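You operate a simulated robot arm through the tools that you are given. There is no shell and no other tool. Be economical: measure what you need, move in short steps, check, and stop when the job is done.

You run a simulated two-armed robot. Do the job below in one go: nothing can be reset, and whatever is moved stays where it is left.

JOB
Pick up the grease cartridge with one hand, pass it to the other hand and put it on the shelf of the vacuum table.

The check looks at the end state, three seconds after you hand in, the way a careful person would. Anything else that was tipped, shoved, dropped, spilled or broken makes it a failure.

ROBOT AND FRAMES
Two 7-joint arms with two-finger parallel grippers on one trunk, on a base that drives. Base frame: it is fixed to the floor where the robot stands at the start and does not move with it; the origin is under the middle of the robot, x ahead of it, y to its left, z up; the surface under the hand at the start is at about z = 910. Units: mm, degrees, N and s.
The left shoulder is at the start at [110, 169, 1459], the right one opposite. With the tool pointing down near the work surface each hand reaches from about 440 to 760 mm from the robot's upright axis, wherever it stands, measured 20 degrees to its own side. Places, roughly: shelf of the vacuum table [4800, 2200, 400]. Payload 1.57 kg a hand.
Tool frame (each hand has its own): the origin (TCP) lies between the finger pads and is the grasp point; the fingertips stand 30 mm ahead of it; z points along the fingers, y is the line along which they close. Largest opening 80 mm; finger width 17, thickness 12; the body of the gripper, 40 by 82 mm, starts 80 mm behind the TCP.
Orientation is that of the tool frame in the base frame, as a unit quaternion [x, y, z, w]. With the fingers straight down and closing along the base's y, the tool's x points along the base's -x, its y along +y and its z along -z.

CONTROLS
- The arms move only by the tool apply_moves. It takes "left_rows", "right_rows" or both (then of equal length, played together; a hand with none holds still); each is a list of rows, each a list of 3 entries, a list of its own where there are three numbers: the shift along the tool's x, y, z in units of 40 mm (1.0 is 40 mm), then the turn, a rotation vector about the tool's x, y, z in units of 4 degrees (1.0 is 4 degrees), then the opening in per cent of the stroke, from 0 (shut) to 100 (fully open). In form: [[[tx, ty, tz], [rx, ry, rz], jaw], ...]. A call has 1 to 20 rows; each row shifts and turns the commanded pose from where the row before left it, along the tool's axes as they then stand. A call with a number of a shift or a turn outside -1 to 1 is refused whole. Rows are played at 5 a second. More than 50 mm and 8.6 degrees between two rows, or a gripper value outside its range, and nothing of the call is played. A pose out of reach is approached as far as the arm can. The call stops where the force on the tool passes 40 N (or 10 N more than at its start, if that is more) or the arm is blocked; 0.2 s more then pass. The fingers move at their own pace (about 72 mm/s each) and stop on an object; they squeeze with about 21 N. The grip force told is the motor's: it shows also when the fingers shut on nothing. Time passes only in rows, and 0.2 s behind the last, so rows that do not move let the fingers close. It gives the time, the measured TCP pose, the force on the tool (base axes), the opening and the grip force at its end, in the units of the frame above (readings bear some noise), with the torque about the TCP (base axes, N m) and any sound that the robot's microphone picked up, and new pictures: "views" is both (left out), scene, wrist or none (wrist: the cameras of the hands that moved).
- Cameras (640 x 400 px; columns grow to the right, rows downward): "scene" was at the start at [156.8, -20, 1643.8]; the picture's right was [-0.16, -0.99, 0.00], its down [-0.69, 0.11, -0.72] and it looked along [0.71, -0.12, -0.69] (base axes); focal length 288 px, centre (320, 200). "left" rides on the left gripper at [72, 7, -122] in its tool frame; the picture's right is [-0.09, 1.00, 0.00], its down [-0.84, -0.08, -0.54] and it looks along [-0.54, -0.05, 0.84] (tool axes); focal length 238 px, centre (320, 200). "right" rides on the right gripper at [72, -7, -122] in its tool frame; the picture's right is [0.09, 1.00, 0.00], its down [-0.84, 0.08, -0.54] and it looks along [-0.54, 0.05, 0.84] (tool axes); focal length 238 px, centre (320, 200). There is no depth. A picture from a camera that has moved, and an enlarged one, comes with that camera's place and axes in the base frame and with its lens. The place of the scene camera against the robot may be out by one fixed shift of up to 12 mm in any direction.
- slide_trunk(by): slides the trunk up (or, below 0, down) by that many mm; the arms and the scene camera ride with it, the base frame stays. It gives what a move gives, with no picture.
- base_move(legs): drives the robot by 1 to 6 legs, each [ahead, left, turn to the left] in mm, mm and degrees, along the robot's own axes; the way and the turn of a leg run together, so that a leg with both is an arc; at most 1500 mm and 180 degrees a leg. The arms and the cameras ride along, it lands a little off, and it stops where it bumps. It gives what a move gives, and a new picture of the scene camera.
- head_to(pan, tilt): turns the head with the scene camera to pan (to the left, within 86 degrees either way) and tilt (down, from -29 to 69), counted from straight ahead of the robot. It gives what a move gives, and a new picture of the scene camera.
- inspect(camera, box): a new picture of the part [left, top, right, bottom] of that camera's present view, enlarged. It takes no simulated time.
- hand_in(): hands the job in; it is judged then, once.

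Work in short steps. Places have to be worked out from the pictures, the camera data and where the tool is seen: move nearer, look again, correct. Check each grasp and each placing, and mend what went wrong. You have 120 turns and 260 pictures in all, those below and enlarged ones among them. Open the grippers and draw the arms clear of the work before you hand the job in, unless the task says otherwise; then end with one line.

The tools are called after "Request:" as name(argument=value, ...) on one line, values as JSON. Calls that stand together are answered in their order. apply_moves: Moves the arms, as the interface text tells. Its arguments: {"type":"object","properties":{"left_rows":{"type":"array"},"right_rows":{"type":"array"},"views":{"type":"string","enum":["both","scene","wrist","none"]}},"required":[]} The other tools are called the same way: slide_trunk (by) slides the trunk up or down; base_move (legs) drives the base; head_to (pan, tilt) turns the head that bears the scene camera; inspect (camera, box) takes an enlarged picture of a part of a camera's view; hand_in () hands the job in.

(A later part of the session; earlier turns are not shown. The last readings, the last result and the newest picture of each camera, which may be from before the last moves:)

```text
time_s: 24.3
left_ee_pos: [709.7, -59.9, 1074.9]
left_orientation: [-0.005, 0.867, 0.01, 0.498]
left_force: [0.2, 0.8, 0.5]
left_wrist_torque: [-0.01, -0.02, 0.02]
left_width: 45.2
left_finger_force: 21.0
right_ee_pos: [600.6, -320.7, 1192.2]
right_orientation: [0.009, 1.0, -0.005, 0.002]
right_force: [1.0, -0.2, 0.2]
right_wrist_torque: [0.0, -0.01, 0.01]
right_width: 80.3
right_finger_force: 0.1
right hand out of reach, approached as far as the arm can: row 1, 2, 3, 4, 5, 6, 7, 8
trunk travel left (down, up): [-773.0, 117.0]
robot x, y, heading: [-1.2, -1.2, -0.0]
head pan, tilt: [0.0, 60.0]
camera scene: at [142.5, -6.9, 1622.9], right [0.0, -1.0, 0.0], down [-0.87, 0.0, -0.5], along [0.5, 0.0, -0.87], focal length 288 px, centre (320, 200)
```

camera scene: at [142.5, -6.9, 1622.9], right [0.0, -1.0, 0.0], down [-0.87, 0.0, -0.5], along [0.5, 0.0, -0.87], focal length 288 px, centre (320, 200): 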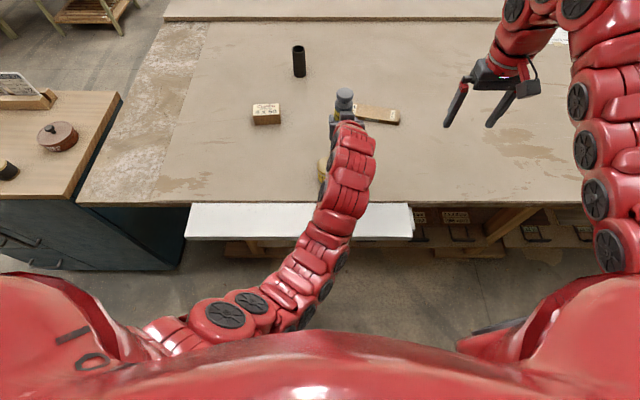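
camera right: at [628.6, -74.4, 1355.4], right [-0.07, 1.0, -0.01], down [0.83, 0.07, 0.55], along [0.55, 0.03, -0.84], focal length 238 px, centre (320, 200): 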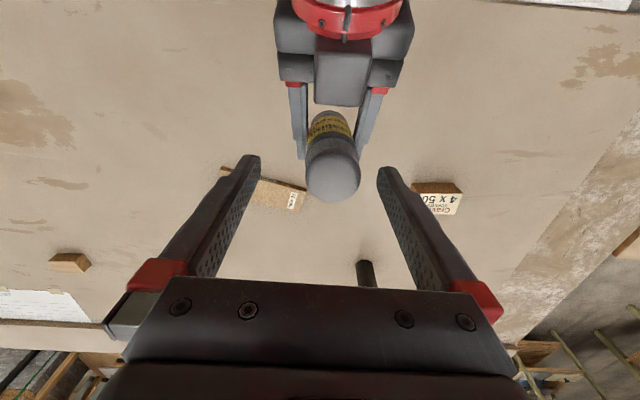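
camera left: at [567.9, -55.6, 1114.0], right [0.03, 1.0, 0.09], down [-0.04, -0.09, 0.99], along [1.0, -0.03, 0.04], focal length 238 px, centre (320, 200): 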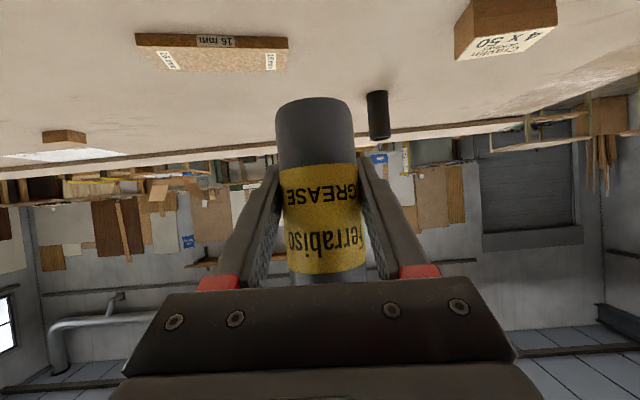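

Handover done. I raise the trunk 100 mm for clearance and look left to plan the drive.

Request:
slide_trunk(by=100)

Request:
head_to(pan=80, tilt=30)

Request:
head_to(pan=45, tilt=30)

```text
time_s: 25.6
left_ee_pos: [710.2, -60.0, 1175.0]
left_orientation: [-0.005, 0.867, 0.01, 0.497]
left_force: [-0.2, -0.4, -3.8]
left_wrist_torque: [-0.01, 0.01, -0.03]
left_width: 45.5
left_finger_force: 21.2
right_ee_pos: [601.9, -319.4, 1292.4]
right_orientation: [0.01, 1.0, -0.005, 0.001]
right_force: [-0.6, -0.3, 0.6]
right_wrist_torque: [0.02, 0.02, -0.01]
right_width: 79.9
right_finger_force: 0.0
trunk travel left (down, up): [-873.0, 17.0]
robot x, y, heading: [2.8, 1.5, 0.2]
head pan, tilt: [0.0, 60.0]
```

```text
time_s: 27.1
left_ee_pos: [709.6, -60.1, 1174.5]
left_orientation: [-0.005, 0.867, 0.01, 0.498]
left_force: [0.7, -0.9, -2.3]
left_wrist_torque: [0.03, 0.0, -0.02]
left_width: 45.3
left_finger_force: 20.9
right_ee_pos: [601.6, -321.0, 1291.6]
right_orientation: [0.01, 1.0, -0.004, 0.002]
right_force: [0.0, -0.1, -1.1]
right_wrist_torque: [0.02, 0.01, -0.03]
right_width: 79.8
right_finger_force: 0.1
trunk travel left (down, up): [-873.0, 17.0]
robot x, y, heading: [0.3, -0.7, 0.1]
head pan, tilt: [80.0, 30.0]
camera scene: at [92.1, 82.5, 1764.9], right [0.98, -0.17, 0.0], down [-0.09, -0.49, -0.87], along [0.15, 0.85, -0.5], focal length 288 px, centre (320, 200)
```

scene: 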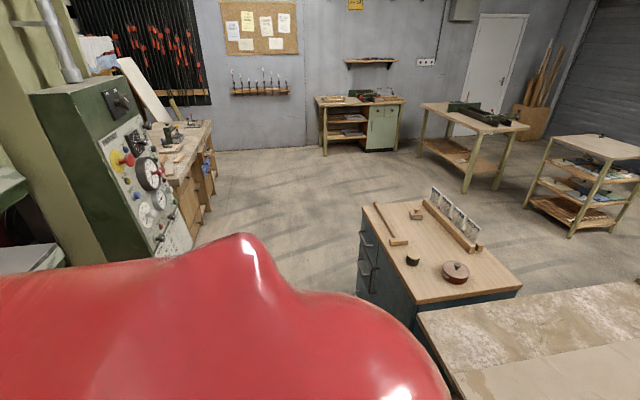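

```text
time_s: 28.1
left_ee_pos: [708.4, -58.8, 1174.3]
left_orientation: [-0.005, 0.867, 0.01, 0.498]
left_force: [0.1, 0.5, -3.7]
left_wrist_torque: [0.02, 0.05, 0.02]
left_width: 45.5
left_finger_force: 20.9
right_ee_pos: [600.8, -320.4, 1291.8]
right_orientation: [0.01, 1.0, -0.004, 0.002]
right_force: [-0.4, 0.4, 0.4]
right_wrist_torque: [-0.03, -0.06, 0.0]
right_width: 80.2
right_finger_force: 0.2
trunk travel left (down, up): [-873.0, 17.0]
robot x, y, heading: [0.0, 0.9, 0.2]
head pan, tilt: [45.0, 30.0]
camera scene: at [140.2, 57.5, 1764.9], right [0.71, -0.71, 0.0], down [-0.35, -0.35, -0.87], along [0.61, 0.61, -0.5], focal length 288 px, centre (320, 200)
```

scene: 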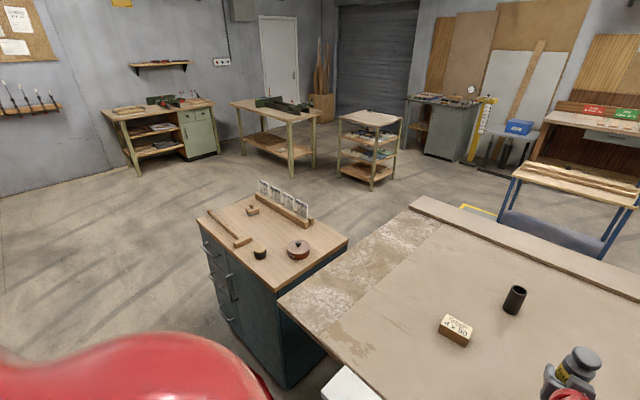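

Left side is free around the wooden-topped cabinet (y up to ≈1460). I back off a little and strafe left, then re-check.

Request:
base_move(legs=[[-180, 0, 0], [0, 1000, 0]])

Request:
head_to(pan=80, tilt=40)

```text
time_s: 33.3
left_ee_pos: [531.0, 773.3, 1174.5]
left_orientation: [-0.03, 0.868, 0.021, 0.496]
left_force: [0.2, 0.8, -3.3]
left_wrist_torque: [-0.02, 0.03, -0.04]
left_width: 45.4
left_finger_force: 20.9
right_ee_pos: [436.3, 507.8, 1293.5]
right_orientation: [-0.017, 1.0, -0.006, 0.001]
right_force: [-0.4, 0.7, -0.1]
right_wrist_torque: [-0.08, 0.02, -0.03]
right_width: 80.1
right_finger_force: 0.1
trunk travel left (down, up): [-873.0, 17.0]
robot x, y, heading: [-181.0, 787.1, 3.1]
head pan, tilt: [45.0, 30.0]
stopped in leg 2: the robot was blocked; the commanded pose is now the measured one
camera scene: at [-43.8, 862.4, 1764.6], right [0.74, -0.67, 0.0], down [-0.34, -0.37, -0.86], along [0.58, 0.64, -0.5], focal length 288 px, centre (320, 200)
```

scene: 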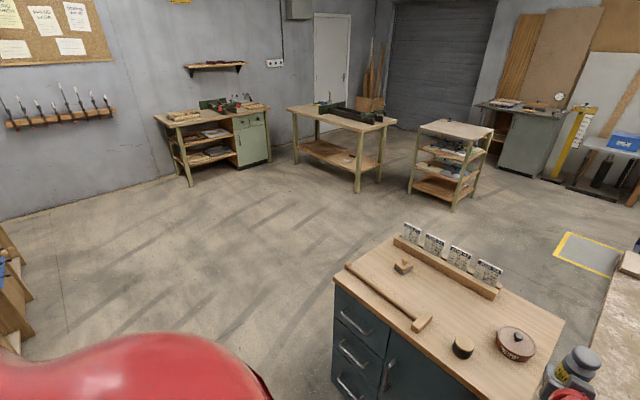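

```text
time_s: 34.3
left_ee_pos: [530.3, 770.5, 1176.0]
left_orientation: [-0.029, 0.867, 0.023, 0.496]
left_force: [0.7, 0.3, -3.6]
left_wrist_torque: [0.0, -0.02, -0.05]
left_width: 45.3
left_finger_force: 21.1
right_ee_pos: [433.2, 503.7, 1292.8]
right_orientation: [-0.016, 1.0, -0.005, 0.002]
right_force: [-0.3, 0.4, 0.2]
right_wrist_torque: [-0.04, -0.02, -0.01]
right_width: 79.8
right_finger_force: 0.1
trunk travel left (down, up): [-873.0, 17.0]
robot x, y, heading: [-184.3, 792.2, 3.4]
head pan, tilt: [80.0, 40.0]
camera scene: at [-95.6, 873.9, 1749.7], right [0.99, -0.12, 0.0], down [-0.08, -0.64, -0.77], along [0.09, 0.76, -0.64], focal length 288 px, centre (320, 200)
```

scene: 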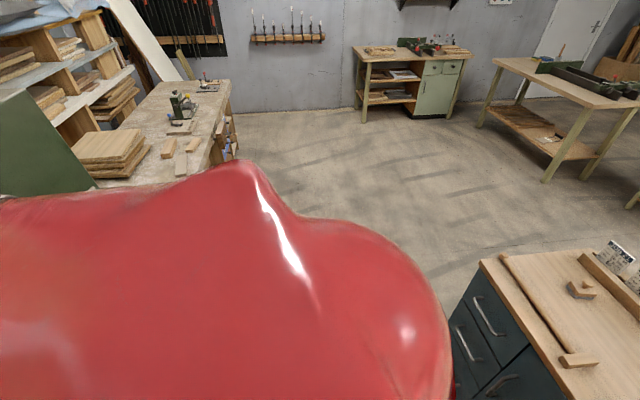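

Blocked at the rear left, likely by the green machine. Go back right a bit, forward ~190, straighten, then try left again.

Request:
base_move(legs=[[0, -60, -3.3], [200, 0, 0], [0, 500, 0]])

```text
time_s: 39.0
left_ee_pos: [731.0, 1166.3, 1175.2]
left_orientation: [-0.004, 0.868, 0.009, 0.497]
left_force: [0.4, -0.1, -3.2]
left_wrist_torque: [0.0, 0.02, -0.08]
left_width: 45.4
left_finger_force: 21.4
right_ee_pos: [621.6, 906.6, 1291.5]
right_orientation: [0.012, 1.0, -0.005, 0.001]
right_force: [0.2, 0.4, 1.0]
right_wrist_torque: [0.03, 0.02, -0.01]
right_width: 80.3
right_finger_force: 0.3
trunk travel left (down, up): [-873.0, 17.0]
robot x, y, heading: [23.5, 1226.9, -0.4]
head pan, tilt: [80.0, 40.0]
camera scene: at [113.2, 1305.1, 1749.6], right [0.98, -0.18, 0.0], down [-0.12, -0.63, -0.77], along [0.14, 0.75, -0.64], focal length 288 px, centre (320, 200)
```

scene: 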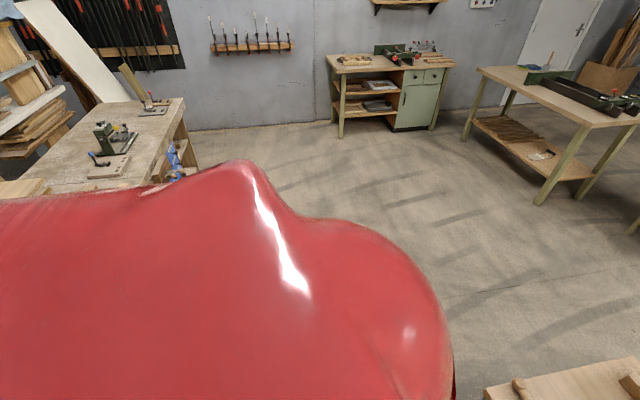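

Clear. Continue left to y≈2080 and then ahead past the cabinet.

Request:
base_move(legs=[[0, 850, 0.4], [1450, 0, 0]])

Request:
head_to(pan=0, tilt=20)

```text
time_s: 50.3
left_ee_pos: [2177.1, 2028.6, 1176.3]
left_orientation: [-0.007, 0.868, 0.011, 0.497]
left_force: [-0.3, -0.6, -3.5]
left_wrist_torque: [0.02, -0.01, 0.01]
left_width: 45.3
left_finger_force: 20.9
right_ee_pos: [2070.1, 1768.4, 1292.2]
right_orientation: [0.009, 1.0, -0.004, 0.001]
right_force: [0.4, -0.5, -0.1]
right_wrist_torque: [-0.01, 0.0, 0.01]
right_width: 80.0
right_finger_force: 0.1
trunk travel left (down, up): [-873.0, 17.0]
robot x, y, heading: [1470.5, 2088.5, -0.1]
head pan, tilt: [80.0, 40.0]
camera scene: at [1558.9, 2164.3, 1749.6], right [0.99, -0.17, 0.0], down [-0.11, -0.63, -0.77], along [0.13, 0.75, -0.64], focal length 288 px, centre (320, 200)
```

scene: 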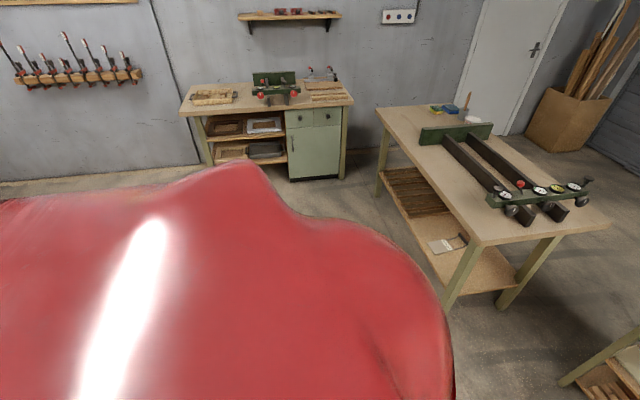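

```text
time_s: 51.9
left_ee_pos: [2178.0, 2029.1, 1175.1]
left_orientation: [-0.006, 0.868, 0.01, 0.497]
left_force: [-1.6, 0.4, -3.5]
left_wrist_torque: [-0.01, -0.05, -0.01]
left_width: 45.3
left_finger_force: 21.1
right_ee_pos: [2070.7, 1767.9, 1290.9]
right_orientation: [0.008, 1.0, -0.005, 0.002]
right_force: [-0.7, 0.8, -0.7]
right_wrist_torque: [0.01, 0.01, 0.01]
right_width: 80.0
right_finger_force: 0.1
trunk travel left (down, up): [-873.0, 17.0]
robot x, y, heading: [1469.6, 2082.8, 0.1]
head pan, tilt: [0.0, 20.0]
camera scene: at [1637.8, 2080.8, 1780.9], right [0.0, -1.0, 0.0], down [-0.34, 0.0, -0.94], along [0.94, 0.0, -0.34], focal length 288 px, centre (320, 200)
```

scene: 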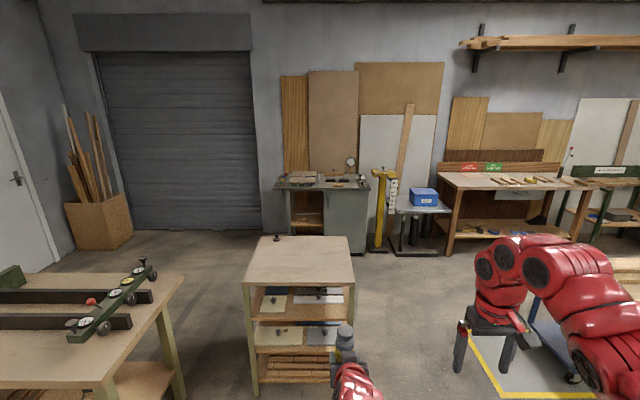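

I zoom on the vacuum table and rack from here to measure.

Request:
inspect(camera="scene", box=[230, 150, 390, 260])

```text
3.64 times, centred on (310, 205) of scene
camera zoom: at [1637.8, 2080.8, 1780.9], right [0.0, -1.0, 0.0], down [-0.34, 0.0, -0.94], along [0.94, 0.0, -0.34], focal length 1048 px, centre (356, 182)
```

zoom: 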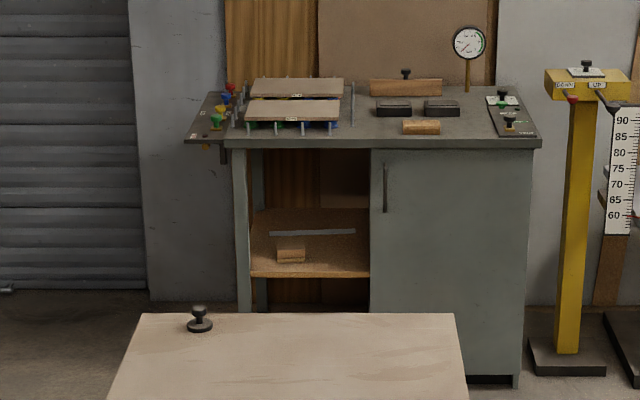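

Measured: rack x 2920–3440, y 1890–2510; vacuum table front x≈4607, shelf z≈400, y 2037–2405, block on it at about (4695–4760, 2244–2333). Target spot: (4720, 2140). Driving around the rack on its right side.

Request:
base_move(legs=[[700, -685, 0], [1400, 0, 0]])

Request:
head_to(pan=45, tilt=35)

```text
time_s: 63.5
left_ee_pos: [4270.0, 1335.6, 1175.6]
left_orientation: [-0.001, 0.867, 0.008, 0.497]
left_force: [0.1, -0.3, -3.2]
left_wrist_torque: [0.0, -0.02, 0.01]
left_width: 45.2
left_finger_force: 20.7
right_ee_pos: [4158.7, 1075.8, 1291.4]
right_orientation: [0.015, 1.0, -0.004, 0.002]
right_force: [-0.1, 0.7, -0.4]
right_wrist_torque: [0.02, 0.02, -0.02]
right_width: 80.0
right_finger_force: 0.0
trunk travel left (down, up): [-873.0, 17.0]
robot x, y, heading: [3564.7, 1401.4, -0.6]
head pan, tilt: [0.0, 20.0]
camera scene: at [3731.1, 1393.8, 1781.0], right [-0.01, -1.0, 0.0], down [-0.34, 0.0, -0.94], along [0.94, -0.01, -0.34], focal length 288 px, centre (320, 200)
```

scene: 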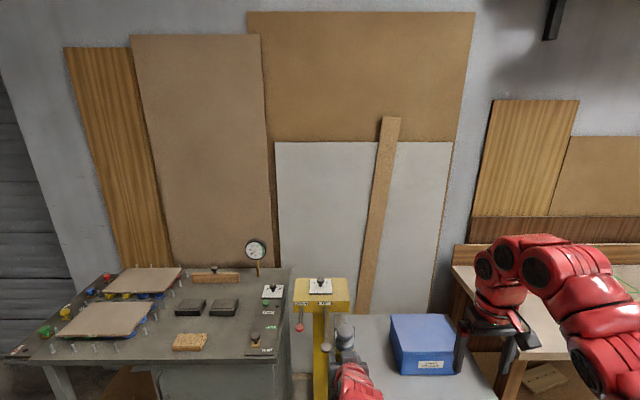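

```text
time_s: 64.6
left_ee_pos: [4271.7, 1336.4, 1175.1]
left_orientation: [-0.001, 0.868, 0.007, 0.497]
left_force: [0.3, -0.5, -4.1]
left_wrist_torque: [0.02, -0.03, -0.03]
left_width: 45.4
left_finger_force: 21.2
right_ee_pos: [4160.2, 1075.9, 1291.7]
right_orientation: [0.014, 1.0, -0.004, 0.001]
right_force: [-0.1, 0.4, -0.1]
right_wrist_torque: [0.01, 0.0, 0.0]
right_width: 80.2
right_finger_force: 0.2
trunk travel left (down, up): [-873.0, 17.0]
robot x, y, heading: [3558.1, 1402.0, -0.5]
head pan, tilt: [45.0, 35.0]
camera scene: at [3701.3, 1456.3, 1757.1], right [0.7, -0.71, 0.0], down [-0.41, -0.4, -0.82], along [0.59, 0.57, -0.57], focal length 288 px, centre (320, 200)
```

scene: 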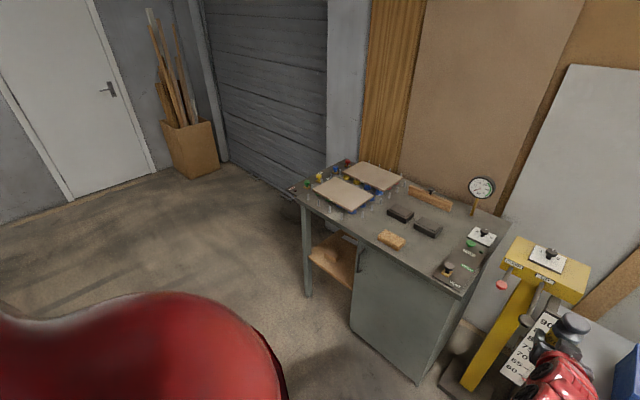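

Go ahead 280 mm, straighten, then strafe left ~800 (hand is high above the table top).

Request:
base_move(legs=[[290, 0, 0.5], [0, 400, 0]])

Request:
base_move(legs=[[0, 400, 0]])

Request:
head_to(pan=0, tilt=55)

```text
time_s: 68.7
left_ee_pos: [4562.6, 1736.1, 1174.6]
left_orientation: [-0.004, 0.868, 0.01, 0.497]
left_force: [-0.3, 0.2, -2.4]
left_wrist_torque: [0.02, 0.04, 0.02]
left_width: 45.2
left_finger_force: 20.8
right_ee_pos: [4454.0, 1477.0, 1292.0]
right_orientation: [0.011, 1.0, -0.005, 0.002]
right_force: [-0.4, -0.3, -0.4]
right_wrist_torque: [-0.01, 0.01, -0.02]
right_width: 79.8
right_finger_force: 0.1
trunk travel left (down, up): [-873.0, 17.0]
robot x, y, heading: [3854.2, 1796.1, 0.2]
head pan, tilt: [45.0, 35.0]
camera scene: at [3992.2, 1853.4, 1757.1], right [0.71, -0.71, 0.0], down [-0.41, -0.4, -0.82], along [0.58, 0.58, -0.57], focal length 288 px, centre (320, 200)
```

scene: 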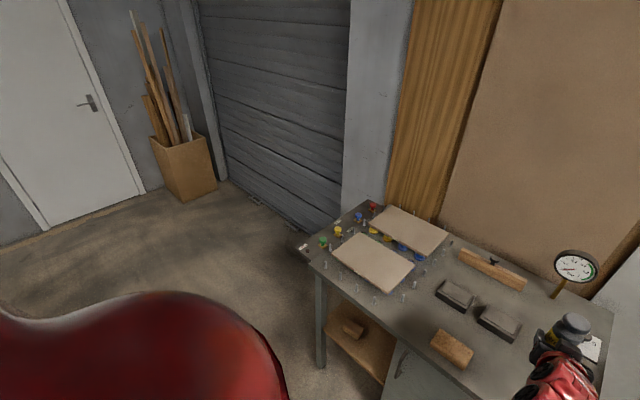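

```text
time_s: 71.2
left_ee_pos: [4562.9, 2135.9, 1174.8]
left_orientation: [-0.005, 0.867, 0.01, 0.498]
left_force: [0.8, -1.0, -2.8]
left_wrist_torque: [-0.04, 0.02, 0.0]
left_width: 45.4
left_finger_force: 20.4
right_ee_pos: [4455.1, 1875.8, 1292.0]
right_orientation: [0.011, 1.0, -0.004, 0.001]
right_force: [0.0, -0.2, -0.1]
right_wrist_torque: [-0.01, -0.02, 0.01]
right_width: 79.8
right_finger_force: 0.1
trunk travel left (down, up): [-873.0, 17.0]
robot x, y, heading: [3855.1, 2200.0, -0.2]
head pan, tilt: [45.0, 35.0]
camera scene: at [3993.0, 2251.8, 1757.1], right [0.71, -0.71, 0.0], down [-0.41, -0.4, -0.82], along [0.58, 0.58, -0.57], focal length 288 px, centre (320, 200)
```

scene: 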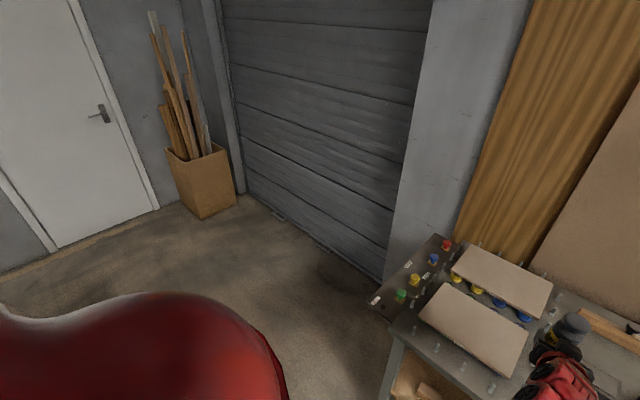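

```text
time_s: 72.3
left_ee_pos: [4563.9, 2136.8, 1175.3]
left_orientation: [-0.005, 0.868, 0.01, 0.497]
left_force: [0.1, -0.6, -3.9]
left_wrist_torque: [0.02, -0.04, 0.02]
left_width: 45.7
left_finger_force: 20.9
right_ee_pos: [4454.6, 1875.8, 1291.3]
right_orientation: [0.011, 1.0, -0.003, 0.001]
right_force: [0.6, -0.6, -0.1]
right_wrist_torque: [-0.01, 0.01, -0.02]
right_width: 80.1
right_finger_force: 0.0
trunk travel left (down, up): [-873.0, 17.0]
robot x, y, heading: [3852.8, 2196.3, -0.4]
head pan, tilt: [0.0, 55.0]
camera scene: at [4002.7, 2190.6, 1728.9], right [0.0, -1.0, 0.0], down [-0.82, 0.0, -0.57], along [0.57, 0.0, -0.82], focal length 288 px, centre (320, 200)
```

scene: 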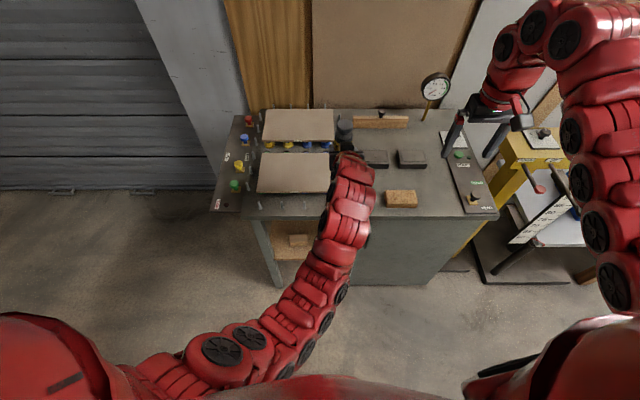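

The table edge is at x≈4545, so I retract the left arm 60 mm and back the base 40 mm before lowering.

Request:
apply_moves(left_rows=[[[0.25, 0, -0.433], [0, 0, 0], 20], [[0.25, 0, -0.433], [0, 0, 0], 20], [[0.25, 0, -0.433], [0, 0, 0], 20], [[0, 0, 0], [0, 0, 0], 20]], views="none")

Request:
base_move(legs=[[-50, 0, 0.3]])

```text
time_s: 73.3
left_ee_pos: [4504.2, 2134.6, 1174.7]
left_orientation: [-0.005, 0.868, 0.01, 0.497]
left_force: [0.1, 0.3, -3.3]
left_wrist_torque: [-0.01, 0.0, -0.05]
left_width: 45.5
left_finger_force: 21.4
right_ee_pos: [4454.9, 1876.1, 1292.8]
right_orientation: [0.011, 1.0, -0.004, 0.002]
right_force: [0.2, -0.3, -0.6]
right_wrist_torque: [0.01, 0.01, -0.03]
right_width: 80.2
right_finger_force: 0.0
trunk travel left (down, up): [-873.0, 17.0]
robot x, y, heading: [3854.9, 2200.5, -0.3]
head pan, tilt: [0.0, 55.0]
```

```text
time_s: 74.2
left_ee_pos: [4460.6, 2138.7, 1172.0]
left_orientation: [-0.007, 0.869, 0.01, 0.495]
left_force: [1.0, -1.2, -3.9]
left_wrist_torque: [0.01, 0.0, 0.0]
left_width: 45.3
left_finger_force: 21.2
right_ee_pos: [4415.5, 1878.7, 1288.3]
right_orientation: [0.009, 1.0, -0.005, -0.001]
right_force: [0.4, 0.1, -0.1]
right_wrist_torque: [0.0, 0.09, -0.02]
right_width: 79.8
right_finger_force: 0.1
trunk travel left (down, up): [-873.0, 17.0]
robot x, y, heading: [3805.5, 2199.9, 0.2]
head pan, tilt: [0.0, 55.0]
camera scene: at [3962.5, 2191.3, 1727.9], right [0.0, -1.0, 0.0], down [-0.82, 0.0, -0.57], along [0.57, 0.0, -0.82], focal length 288 px, centre (320, 200)
```

scene: 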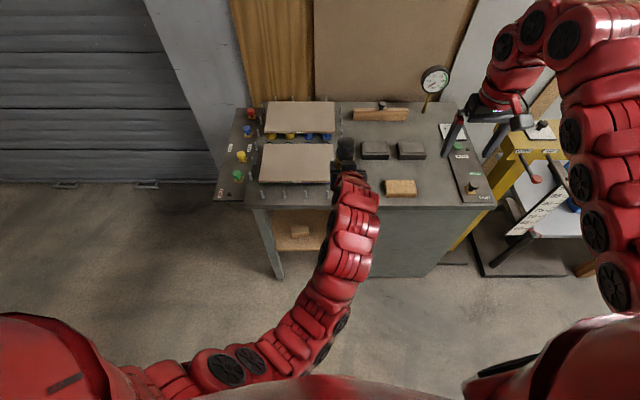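

A slight lean shows in the readings; I check it after settling, and look at the rear isn't touching.

Request:
apply_moves(left_rows=[[[0, 0, 0], [0, 0, 0], 20], [[0, 0, 0], [0, 0, 0], 20]], views="none")

```text
time_s: 74.8
left_ee_pos: [4459.2, 2139.2, 1174.4]
left_orientation: [-0.007, 0.868, 0.011, 0.496]
left_force: [0.8, 0.1, -2.8]
left_wrist_torque: [-0.02, 0.01, 0.01]
left_width: 45.1
left_finger_force: 20.7
right_ee_pos: [4411.0, 1879.6, 1290.8]
right_orientation: [0.009, 1.0, -0.004, 0.001]
right_force: [0.6, -0.7, 0.4]
right_wrist_torque: [0.04, -0.01, 0.02]
right_width: 80.3
right_finger_force: 0.0
trunk travel left (down, up): [-873.0, 17.0]
robot x, y, heading: [3809.5, 2192.8, 0.6]
head pan, tilt: [0.0, 55.0]
```

Only sway. Lower the trunk 350 mm, then look.

Request:
slide_trunk(by=-350)

Request:
head_to(pan=0, tilt=45)

Request:
inspect(camera="left", box=[0, 0, 640, 400])

```text
time_s: 78.2
left_ee_pos: [4455.7, 2138.5, 824.3]
left_orientation: [-0.008, 0.867, 0.012, 0.497]
left_force: [0.0, 0.3, -3.5]
left_wrist_torque: [0.0, 0.0, 0.0]
left_width: 45.3
left_finger_force: 21.3
right_ee_pos: [4407.7, 1879.2, 942.8]
right_orientation: [0.009, 1.0, -0.005, 0.002]
right_force: [-0.1, 0.0, -0.4]
right_wrist_torque: [-0.02, -0.03, 0.0]
right_width: 80.4
right_finger_force: 0.0
trunk travel left (down, up): [-523.0, 367.0]
robot x, y, heading: [3807.6, 2200.5, 0.2]
head pan, tilt: [0.0, 55.0]
```

```text
time_s: 79.0
left_ee_pos: [4455.5, 2139.9, 824.2]
left_orientation: [-0.008, 0.868, 0.011, 0.497]
left_force: [0.8, -0.9, -2.7]
left_wrist_torque: [0.02, 0.02, 0.03]
left_width: 45.3
left_finger_force: 21.0
right_ee_pos: [4408.0, 1879.4, 942.5]
right_orientation: [0.009, 1.0, -0.004, 0.002]
right_force: [0.1, 0.1, -0.3]
right_wrist_torque: [0.0, 0.01, -0.02]
right_width: 80.0
right_finger_force: 0.1
trunk travel left (down, up): [-523.0, 367.0]
robot x, y, heading: [3805.1, 2200.1, 0.3]
head pan, tilt: [0.0, 45.0]
camera scene: at [3963.1, 2191.7, 1392.2], right [0.0, -1.0, 0.0], down [-0.71, 0.0, -0.71], along [0.71, 0.0, -0.71], focal length 288 px, centre (320, 200)
```

scene: 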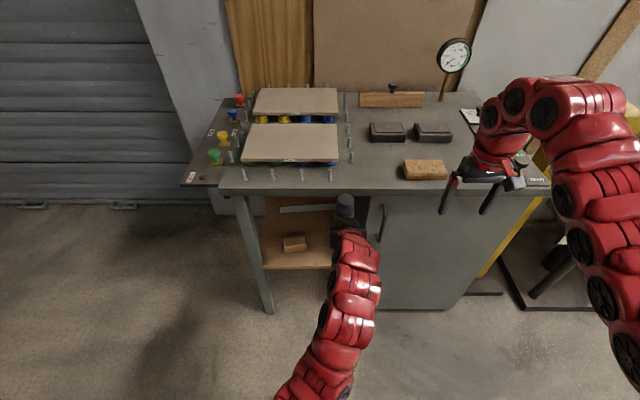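

```text
1.00 times, centred on (320, 200) of left (not enlarged: the box is as wide or as high as the picture)
camera zoom: at [4312.4, 2142.5, 824.8], right [0.02, 1.0, 0.09], down [-0.04, -0.09, 1.0], along [1.0, -0.03, 0.04], focal length 238 px, centre (320, 200)
```

zoom: 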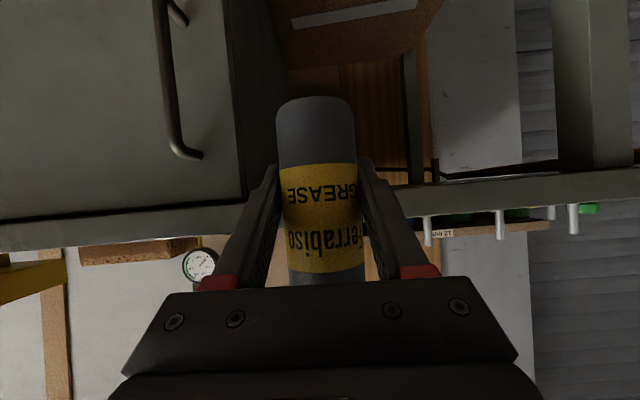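

Left hand lines up with the shelf opening. I pull the right hand back 80 mm so its arm clears the table edge while lowering.

Request:
apply_moves(right_rows=[[[0.5, 0, 0], [0, 0, 0], 100], [[0.5, 0, 0], [0, 0, 0], 100], [[0.5, 0, 0], [0, 0, 0], 100], [[0.5, 0, 0], [0, 0, 0], 100], [[0, 0, 0], [0, 0, 0], 100]], views="scene")

```text
time_s: 80.2
left_ee_pos: [4456.3, 2138.3, 825.0]
left_orientation: [-0.006, 0.868, 0.01, 0.497]
left_force: [-0.3, 0.7, -2.9]
left_wrist_torque: [0.03, -0.01, 0.02]
left_width: 45.4
left_finger_force: 21.4
right_ee_pos: [4408.0, 1879.3, 942.9]
right_orientation: [0.009, 1.0, -0.005, 0.001]
right_force: [-0.1, 0.3, 0.0]
right_wrist_torque: [-0.01, 0.01, 0.0]
right_width: 79.9
right_finger_force: 0.1
right hand out of reach, approached as far as the arm can: row 1, 2, 3, 4
trunk travel left (down, up): [-523.0, 367.0]
robot x, y, heading: [3805.3, 2197.9, 0.1]
head pan, tilt: [0.0, 45.0]
camera scene: at [3963.1, 2191.7, 1392.3], right [0.0, -1.0, 0.0], down [-0.71, 0.0, -0.71], along [0.71, 0.0, -0.71], focal length 288 px, centre (320, 200)
```

scene: 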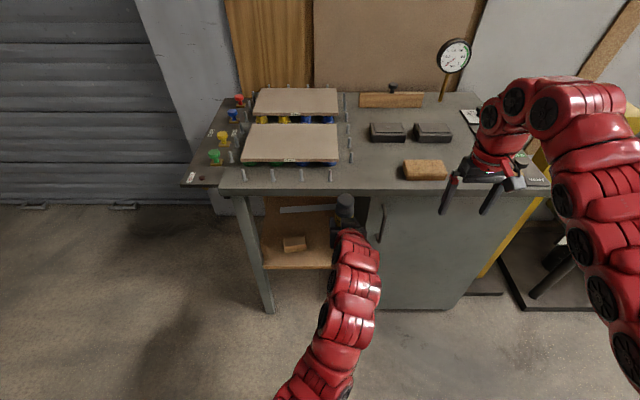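

It is at a folding limit; I try down plus back and outward.

Request:
apply_moves(right_rows=[[[0, 0, 0.7], [0, 0, 0], 100], [[0, 0, 0.7], [0, 0, 0], 100], [[0.4, -0.2, 0.7], [0, 0, 0], 100], [[0.5, -0.2, 0.5], [0, 0, 0], 100], [[0.5, -0.2, 0.3], [0, 0, 0], 100], [[0.5, -0.2, 0], [0, 0, 0], 100], [[0, 0, 0], [0, 0, 0], 100]], views="scene")

```text
time_s: 81.8
left_ee_pos: [4455.9, 2139.4, 824.9]
left_orientation: [-0.008, 0.868, 0.011, 0.497]
left_force: [0.4, -0.1, -3.4]
left_wrist_torque: [0.03, -0.01, 0.02]
left_width: 45.3
left_finger_force: 21.2
right_ee_pos: [4421.9, 1888.0, 906.0]
right_orientation: [0.009, 1.0, -0.004, 0.003]
right_force: [-0.2, 0.1, 1.5]
right_wrist_torque: [0.0, -0.03, 0.01]
right_width: 80.0
right_finger_force: 0.2
right hand out of reach, approached as far as the arm can: row 1, 2, 3, 4, 5, 6
trunk travel left (down, up): [-523.0, 367.0]
robot x, y, heading: [3808.8, 2195.1, 0.1]
head pan, tilt: [0.0, 45.0]
camera scene: at [3963.1, 2191.6, 1392.3], right [0.0, -1.0, 0.0], down [-0.71, 0.0, -0.71], along [0.71, 0.0, -0.71], focal length 288 px, centre (320, 200)
```

scene: 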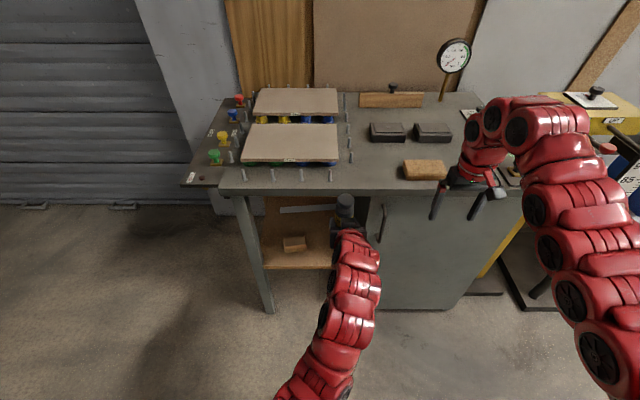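

I try lowering the right hand straight down, where it should be able to fold nearer.

Request:
apply_moves(right_rows=[[[0, 0, 0.9], [0, 0, 0], 100], [[0, 0, 0.9], [0, 0, 0], 100], [[0, 0, 0.9], [0, 0, 0], 100], [[0, 0, 0.9], [0, 0, 0], 100], [[0, 0, 0], [0, 0, 0], 100]], views="none")

```text
time_s: 83.0
left_ee_pos: [4455.9, 2137.9, 825.2]
left_orientation: [-0.007, 0.868, 0.011, 0.497]
left_force: [-0.8, -0.5, -3.3]
left_wrist_torque: [-0.02, -0.01, -0.02]
left_width: 45.6
left_finger_force: 21.2
right_ee_pos: [4422.2, 1888.7, 906.0]
right_orientation: [0.009, 1.0, -0.004, 0.002]
right_force: [-0.2, -0.2, 0.2]
right_wrist_torque: [0.0, 0.0, 0.0]
right_width: 80.1
right_finger_force: 0.1
right hand out of reach, approached as far as the arm can: row 1, 2, 3, 4
trunk travel left (down, up): [-523.0, 367.0]
robot x, y, heading: [3810.6, 2197.7, 0.3]
head pan, tilt: [0.0, 45.0]
```

It seems jammed at a joint limit; test whether it moves up and outward instead.

Request:
apply_moves(right_rows=[[[0, -0.9, 0], [0, 0, 0], 100], [[0, -0.9, 0], [0, 0, 0], 100], [[0, 0, 0], [0, 0, 0], 100]], views="none")

Request:
apply_moves(right_rows=[[[-0.5, 0, 0.5], [0, 0, 0], 100], [[-0.5, 0, 0.5], [0, 0, 0], 100], [[0, 0, 0], [0, 0, 0], 100]], views="none")

```text
time_s: 83.8
left_ee_pos: [4455.8, 2138.6, 825.2]
left_orientation: [-0.007, 0.868, 0.011, 0.497]
left_force: [0.5, -0.1, -3.7]
left_wrist_torque: [0.01, 0.0, -0.01]
left_width: 45.1
left_finger_force: 21.0
right_ee_pos: [4421.8, 1816.9, 907.2]
right_orientation: [0.008, 1.0, -0.004, 0.001]
right_force: [0.0, -0.4, -0.3]
right_wrist_torque: [-0.03, -0.02, -0.01]
right_width: 79.9
right_finger_force: 0.0
trunk travel left (down, up): [-523.0, 367.0]
robot x, y, heading: [3805.8, 2196.8, 0.3]
head pan, tilt: [0.0, 45.0]
```

```text
time_s: 84.5
left_ee_pos: [4454.1, 2138.8, 826.3]
left_orientation: [-0.008, 0.868, 0.011, 0.496]
left_force: [0.1, 1.1, -3.3]
left_wrist_torque: [0.01, 0.0, 0.0]
left_width: 45.3
left_finger_force: 20.7
right_ee_pos: [4461.1, 1815.4, 868.1]
right_orientation: [0.007, 1.0, -0.005, 0.002]
right_force: [-0.2, -0.1, -0.5]
right_wrist_torque: [-0.01, -0.02, 0.02]
right_width: 80.1
right_finger_force: 0.0
trunk travel left (down, up): [-523.0, 367.0]
robot x, y, heading: [3807.5, 2198.7, 0.2]
head pan, tilt: [0.0, 45.0]
```

Moves freely now. Go down further, then back.

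Request:
apply_moves(right_rows=[[[0, 0, 0.9], [0, 0, 0], 100], [[0, 0, 0.9], [0, 0, 0], 100], [[0, 0, 0.9], [0, 0, 0], 100], [[0, 0, 0.9], [0, 0, 0], 100], [[0, 0, 0], [0, 0, 0], 100]], views="none")

Request:
apply_moves(right_rows=[[[0.6, -0.3, 0], [0, 0, 0], 100], [[0.6, -0.3, 0], [0, 0, 0], 100], [[0.6, -0.3, 0], [0, 0, 0], 100], [[0.6, -0.3, 0], [0, 0, 0], 100], [[0.6, -0.3, 0], [0, 0, 0], 100], [[0.6, -0.3, 0], [0, 0, 0], 100], [[0, 0, 0], [0, 0, 0], 100]], views="scene")

```text
time_s: 85.8
left_ee_pos: [4455.4, 2138.5, 826.7]
left_orientation: [-0.007, 0.868, 0.01, 0.496]
left_force: [-0.4, -0.4, -3.3]
left_wrist_torque: [0.01, 0.02, -0.01]
left_width: 45.5
left_finger_force: 21.3
right_ee_pos: [4461.1, 1814.2, 723.3]
right_orientation: [0.008, 1.0, -0.004, 0.001]
right_force: [-0.1, 0.5, -0.2]
right_wrist_torque: [-0.01, -0.01, 0.01]
right_width: 80.0
right_finger_force: 0.0
trunk travel left (down, up): [-523.0, 367.0]
robot x, y, heading: [3805.9, 2196.1, 0.2]
head pan, tilt: [0.0, 45.0]
```

```text
time_s: 87.3
left_ee_pos: [4456.6, 2138.6, 824.8]
left_orientation: [-0.007, 0.868, 0.01, 0.497]
left_force: [0.4, 0.1, -3.3]
left_wrist_torque: [-0.02, -0.03, -0.02]
left_width: 45.3
left_finger_force: 20.9
right_ee_pos: [4340.4, 1728.9, 713.6]
right_orientation: [0.008, 1.0, -0.003, 0.0]
right_force: [-0.4, 0.0, -0.1]
right_wrist_torque: [0.03, 0.0, -0.04]
right_width: 80.0
right_finger_force: 0.0
right hand out of reach, approached as far as the arm can: row 4, 5, 6
trunk travel left (down, up): [-523.0, 367.0]
robot x, y, heading: [3805.2, 2195.7, 0.4]
head pan, tilt: [0.0, 45.0]
camera scene: at [3963.3, 2191.7, 1392.3], right [0.0, -1.0, 0.0], down [-0.71, 0.0, -0.71], along [0.71, 0.0, -0.71], focal length 288 px, centre (320, 200)
```

scene: 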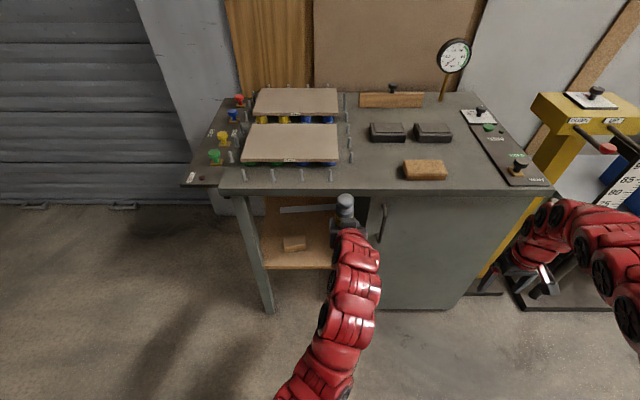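

Right hand is now folded back. Lower the trunk another 340 mm.

Request:
slide_trunk(by=-340)

Request:
head_to(pan=0, tilt=35)

Request:
inspect(camera="left", box=[0, 0, 640, 400])

```text
time_s: 90.7
left_ee_pos: [4455.2, 2138.8, 486.0]
left_orientation: [-0.008, 0.867, 0.011, 0.497]
left_force: [-0.4, 0.0, -3.0]
left_wrist_torque: [-0.01, 0.01, 0.01]
left_width: 45.2
left_finger_force: 20.8
right_ee_pos: [4338.7, 1729.7, 375.3]
right_orientation: [0.009, 1.0, -0.003, 0.0]
right_force: [0.3, 0.4, 0.1]
right_wrist_torque: [0.04, 0.02, 0.03]
right_width: 80.1
right_finger_force: 0.1
trunk travel left (down, up): [-183.0, 707.0]
robot x, y, heading: [3806.2, 2194.6, 0.0]
head pan, tilt: [0.0, 45.0]
```

```text
time_s: 91.4
left_ee_pos: [4455.2, 2139.0, 485.3]
left_orientation: [-0.008, 0.868, 0.011, 0.497]
left_force: [-0.3, 0.7, -3.5]
left_wrist_torque: [-0.01, -0.02, 0.0]
left_width: 45.0
left_finger_force: 20.8
right_ee_pos: [4340.4, 1729.2, 374.2]
right_orientation: [0.009, 1.0, -0.003, -0.001]
right_force: [-0.8, 0.2, 0.4]
right_wrist_torque: [0.05, -0.04, 0.03]
right_width: 80.2
right_finger_force: 0.2
trunk travel left (down, up): [-183.0, 707.0]
robot x, y, heading: [3805.3, 2199.9, 0.3]
head pan, tilt: [0.0, 35.0]
camera scene: at [3969.7, 2191.7, 1067.1], right [0.0, -1.0, 0.0], down [-0.57, 0.0, -0.82], along [0.82, 0.0, -0.57], focal length 288 px, centre (320, 200)
```

scene: 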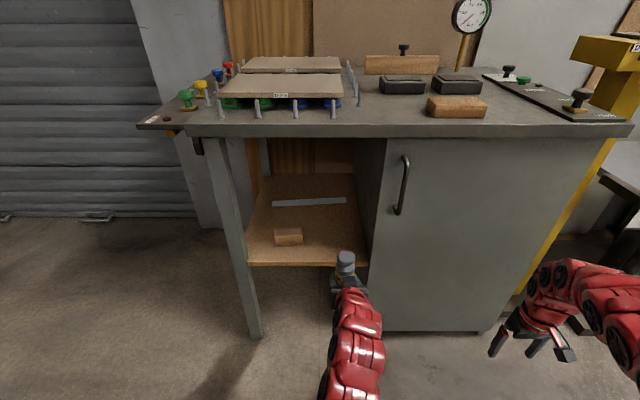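

```text
1.00 times, centred on (320, 200) of left (not enlarged: the box is as wide or as high as the picture)
camera zoom: at [4312.3, 2142.5, 484.8], right [0.02, 1.0, 0.09], down [-0.04, -0.09, 1.0], along [1.0, -0.03, 0.04], focal length 238 px, centre (320, 200)
```

zoom: 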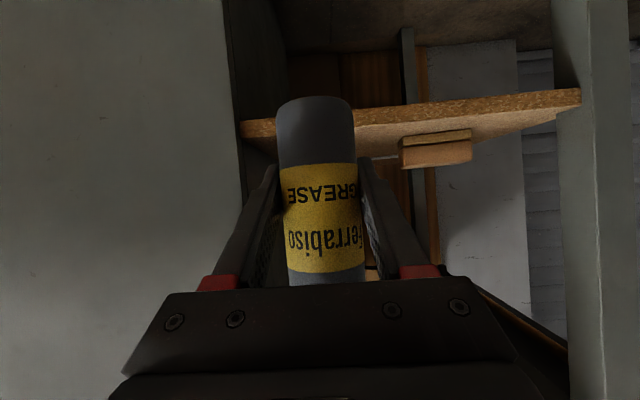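

Shelf front edge ≈(x 4567, z≈415), base of cartridge at ≈441. Raise 15 mm then extend the arm 140 mm in.

Request:
apply_moves(left_rows=[[[-0.325, 0, -0.19], [0, 0, 0], 20], [[-0.29, 0, 0.505], [0, 0, 0], 20], [[-0.29, 0, 0.505], [0, 0, 0], 20], [[-0.29, 0, 0.505], [0, 0, 0], 20], [[-0.29, 0, 0.505], [0, 0, 0], 20], [[-0.29, 0, 0.505], [0, 0, 0], 20], [[-0.29, 0, 0.505], [0, 0, 0], 20], [[0, 0, 0], [0, 0, 0], 20]])

```text
time_s: 93.2
left_ee_pos: [4595.8, 2141.8, 499.4]
left_orientation: [-0.008, 0.868, 0.011, 0.497]
left_force: [0.7, 0.0, -3.7]
left_wrist_torque: [-0.01, -0.01, 0.03]
left_width: 45.2
left_finger_force: 21.0
right_ee_pos: [4338.9, 1729.2, 373.8]
right_orientation: [0.008, 1.0, -0.004, 0.0]
right_force: [-0.3, 0.1, 0.8]
right_wrist_torque: [0.03, -0.03, -0.01]
right_width: 80.1
right_finger_force: 0.2
trunk travel left (down, up): [-183.0, 707.0]
robot x, y, heading: [3805.6, 2195.9, 0.1]
head pan, tilt: [0.0, 35.0]
camera scene: at [3969.8, 2191.8, 1067.1], right [0.0, -1.0, 0.0], down [-0.57, 0.0, -0.82], along [0.82, 0.0, -0.57], focal length 288 px, centre (320, 200)
camera left: at [4452.3, 2145.6, 498.4], right [0.02, 1.0, 0.09], down [-0.04, -0.09, 1.0], along [1.0, -0.03, 0.04], focal length 238 px, centre (320, 200)
```

scene: 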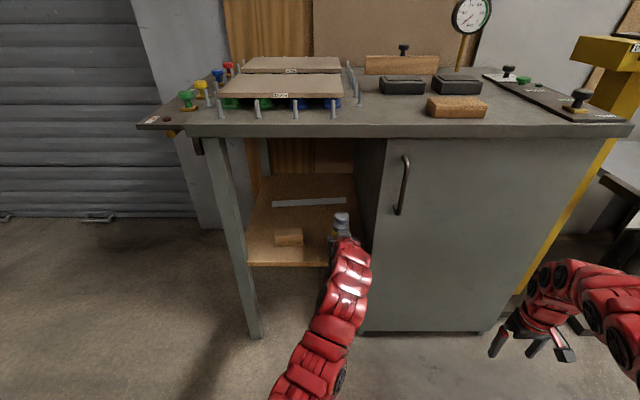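
left: 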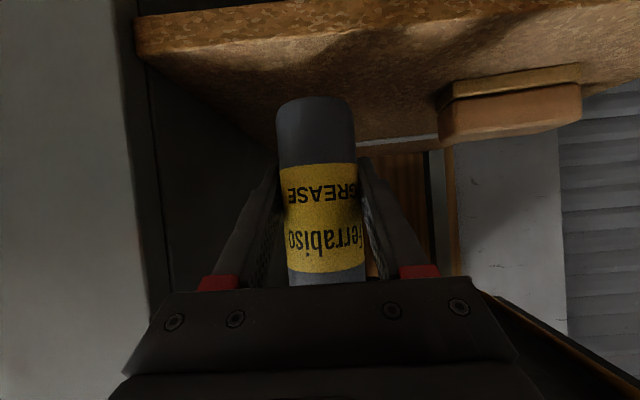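

Good view over the shelf; cartridge clear between cabinet wall and block. Extend another ~95 mm.

Request:
apply_moves(left_rows=[[[-0.29, 0, 0.505], [0, 0, 0], 20], [[-0.29, 0, 0.505], [0, 0, 0], 20], [[-0.29, 0, 0.505], [0, 0, 0], 20], [[-0.29, 0, 0.505], [0, 0, 0], 20], [[0, 0, 0], [0, 0, 0], 20]])

```text
time_s: 94.4
left_ee_pos: [4688.5, 2143.2, 497.4]
left_orientation: [-0.007, 0.868, 0.01, 0.497]
left_force: [-0.3, 0.6, -3.6]
left_wrist_torque: [-0.01, 0.01, -0.01]
left_width: 45.2
left_finger_force: 20.5
right_ee_pos: [4339.4, 1731.0, 374.5]
right_orientation: [0.009, 1.0, -0.004, 0.0]
right_force: [0.2, 1.1, 0.1]
right_wrist_torque: [0.02, 0.01, 0.0]
right_width: 79.8
right_finger_force: 0.1
trunk travel left (down, up): [-183.0, 707.0]
robot x, y, heading: [3804.8, 2194.9, 0.1]
head pan, tilt: [0.0, 35.0]
camera scene: at [3969.9, 2191.7, 1067.1], right [0.0, -1.0, 0.0], down [-0.57, 0.0, -0.82], along [0.82, 0.0, -0.57], focal length 288 px, centre (320, 200)
camera left: at [4545.2, 2147.8, 497.3], right [0.02, 1.0, 0.09], down [-0.04, -0.09, 1.0], along [1.0, -0.03, 0.04], focal length 238 px, centre (320, 200)
```

scene: 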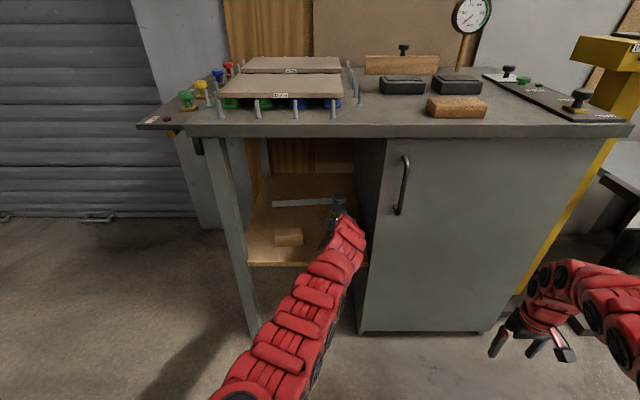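
left: 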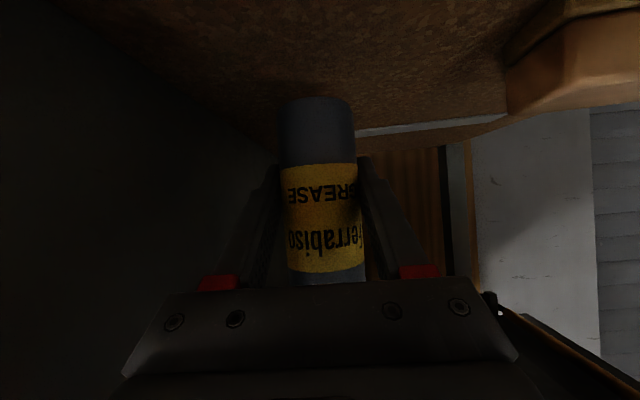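

In place at (4688, 2143). Descend 30 mm, then feel for contact.

Request:
apply_moves(left_rows=[[[0.217, 0, 0.125], [0, 0, 0], 20], [[0.217, 0, 0.125], [0, 0, 0], 20], [[0.217, 0, 0.125], [0, 0, 0], 20], [[0, 0, 0], [0, 0, 0], 20]], views="wrist")

Request:
apply_moves(left_rows=[[[0.087, 0, 0.05], [0, 0, 0], 20], [[0, 0, 0], [0, 0, 0], 20]], views="none")

```text
time_s: 95.4
left_ee_pos: [4682.6, 2141.7, 469.5]
left_orientation: [-0.007, 0.868, 0.01, 0.496]
left_force: [0.1, -0.6, -3.5]
left_wrist_torque: [0.01, 0.05, -0.04]
left_width: 44.9
left_finger_force: 21.3
left hand out of reach, approached as far as the arm can: row 3
right_ee_pos: [4339.3, 1729.7, 374.3]
right_orientation: [0.008, 1.0, -0.004, 0.0]
right_force: [-0.1, 0.3, 0.0]
right_wrist_torque: [-0.01, -0.02, 0.0]
right_width: 80.1
right_finger_force: 0.0
trunk travel left (down, up): [-183.0, 707.0]
robot x, y, heading: [3805.1, 2199.4, -0.1]
head pan, tilt: [0.0, 35.0]
camera left: at [4539.6, 2146.8, 469.3], right [0.03, 1.0, 0.09], down [-0.04, -0.09, 1.0], along [1.0, -0.03, 0.04], focal length 238 px, centre (320, 200)
```

left: 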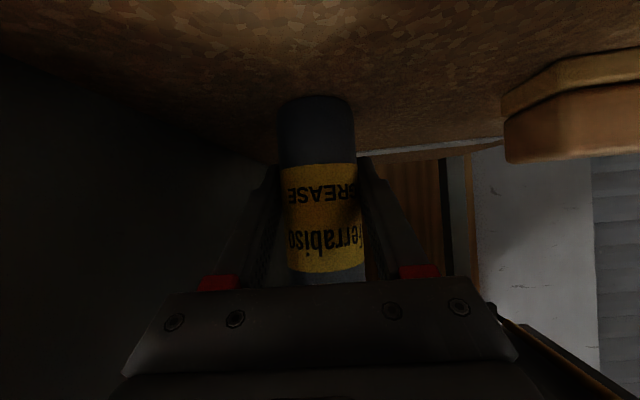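

```text
time_s: 96.0
left_ee_pos: [4683.1, 2143.9, 469.0]
left_orientation: [-0.007, 0.866, 0.01, 0.499]
left_force: [2.3, -0.2, 7.8]
left_wrist_torque: [-0.08, 0.03, 0.04]
left_width: 44.9
left_finger_force: 21.1
right_ee_pos: [4339.6, 1730.6, 375.2]
right_orientation: [0.009, 1.0, -0.004, 0.001]
right_force: [-0.3, 0.0, -0.3]
right_wrist_torque: [0.0, -0.02, 0.0]
right_width: 79.7
right_finger_force: 0.1
trunk travel left (down, up): [-183.0, 707.0]
robot x, y, heading: [3803.5, 2199.4, 0.2]
head pan, tilt: [0.0, 35.0]
```

Contact felt (Fz +11 N). I verify it's the cartridge base on the shelf.

Request:
inspect(camera="left", box=[200, 40, 440, 190])

Request:
inspect(camera="scene", box=[230, 150, 430, 300])

```text
2.67 times, centred on (320, 115) of left
camera zoom: at [4539.8, 2146.8, 467.6], right [0.02, 1.0, 0.09], down [-0.05, -0.09, 0.99], along [1.0, -0.03, 0.04], focal length 636 px, centre (320, 427)
```

zoom: 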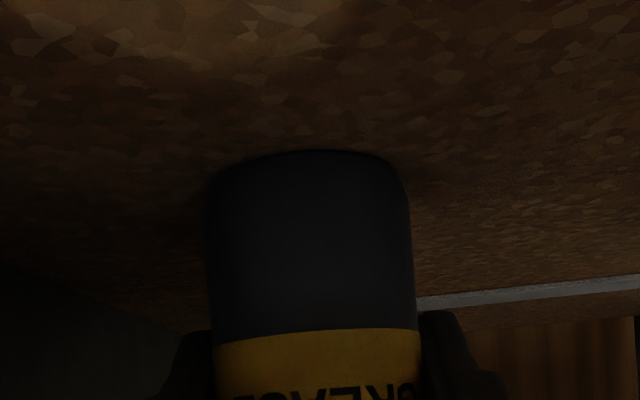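

```text
2.67 times, centred on (330, 225) of scene
camera zoom: at [3968.7, 2191.8, 1067.4], right [0.0, -1.0, 0.0], down [-0.57, 0.0, -0.82], along [0.82, 0.0, -0.57], focal length 768 px, centre (293, 133)
```

zoom: 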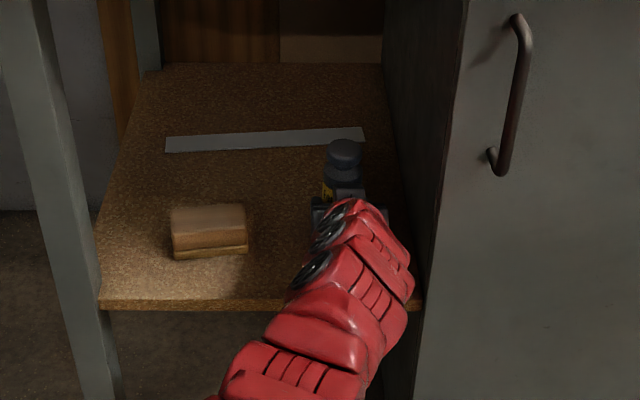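

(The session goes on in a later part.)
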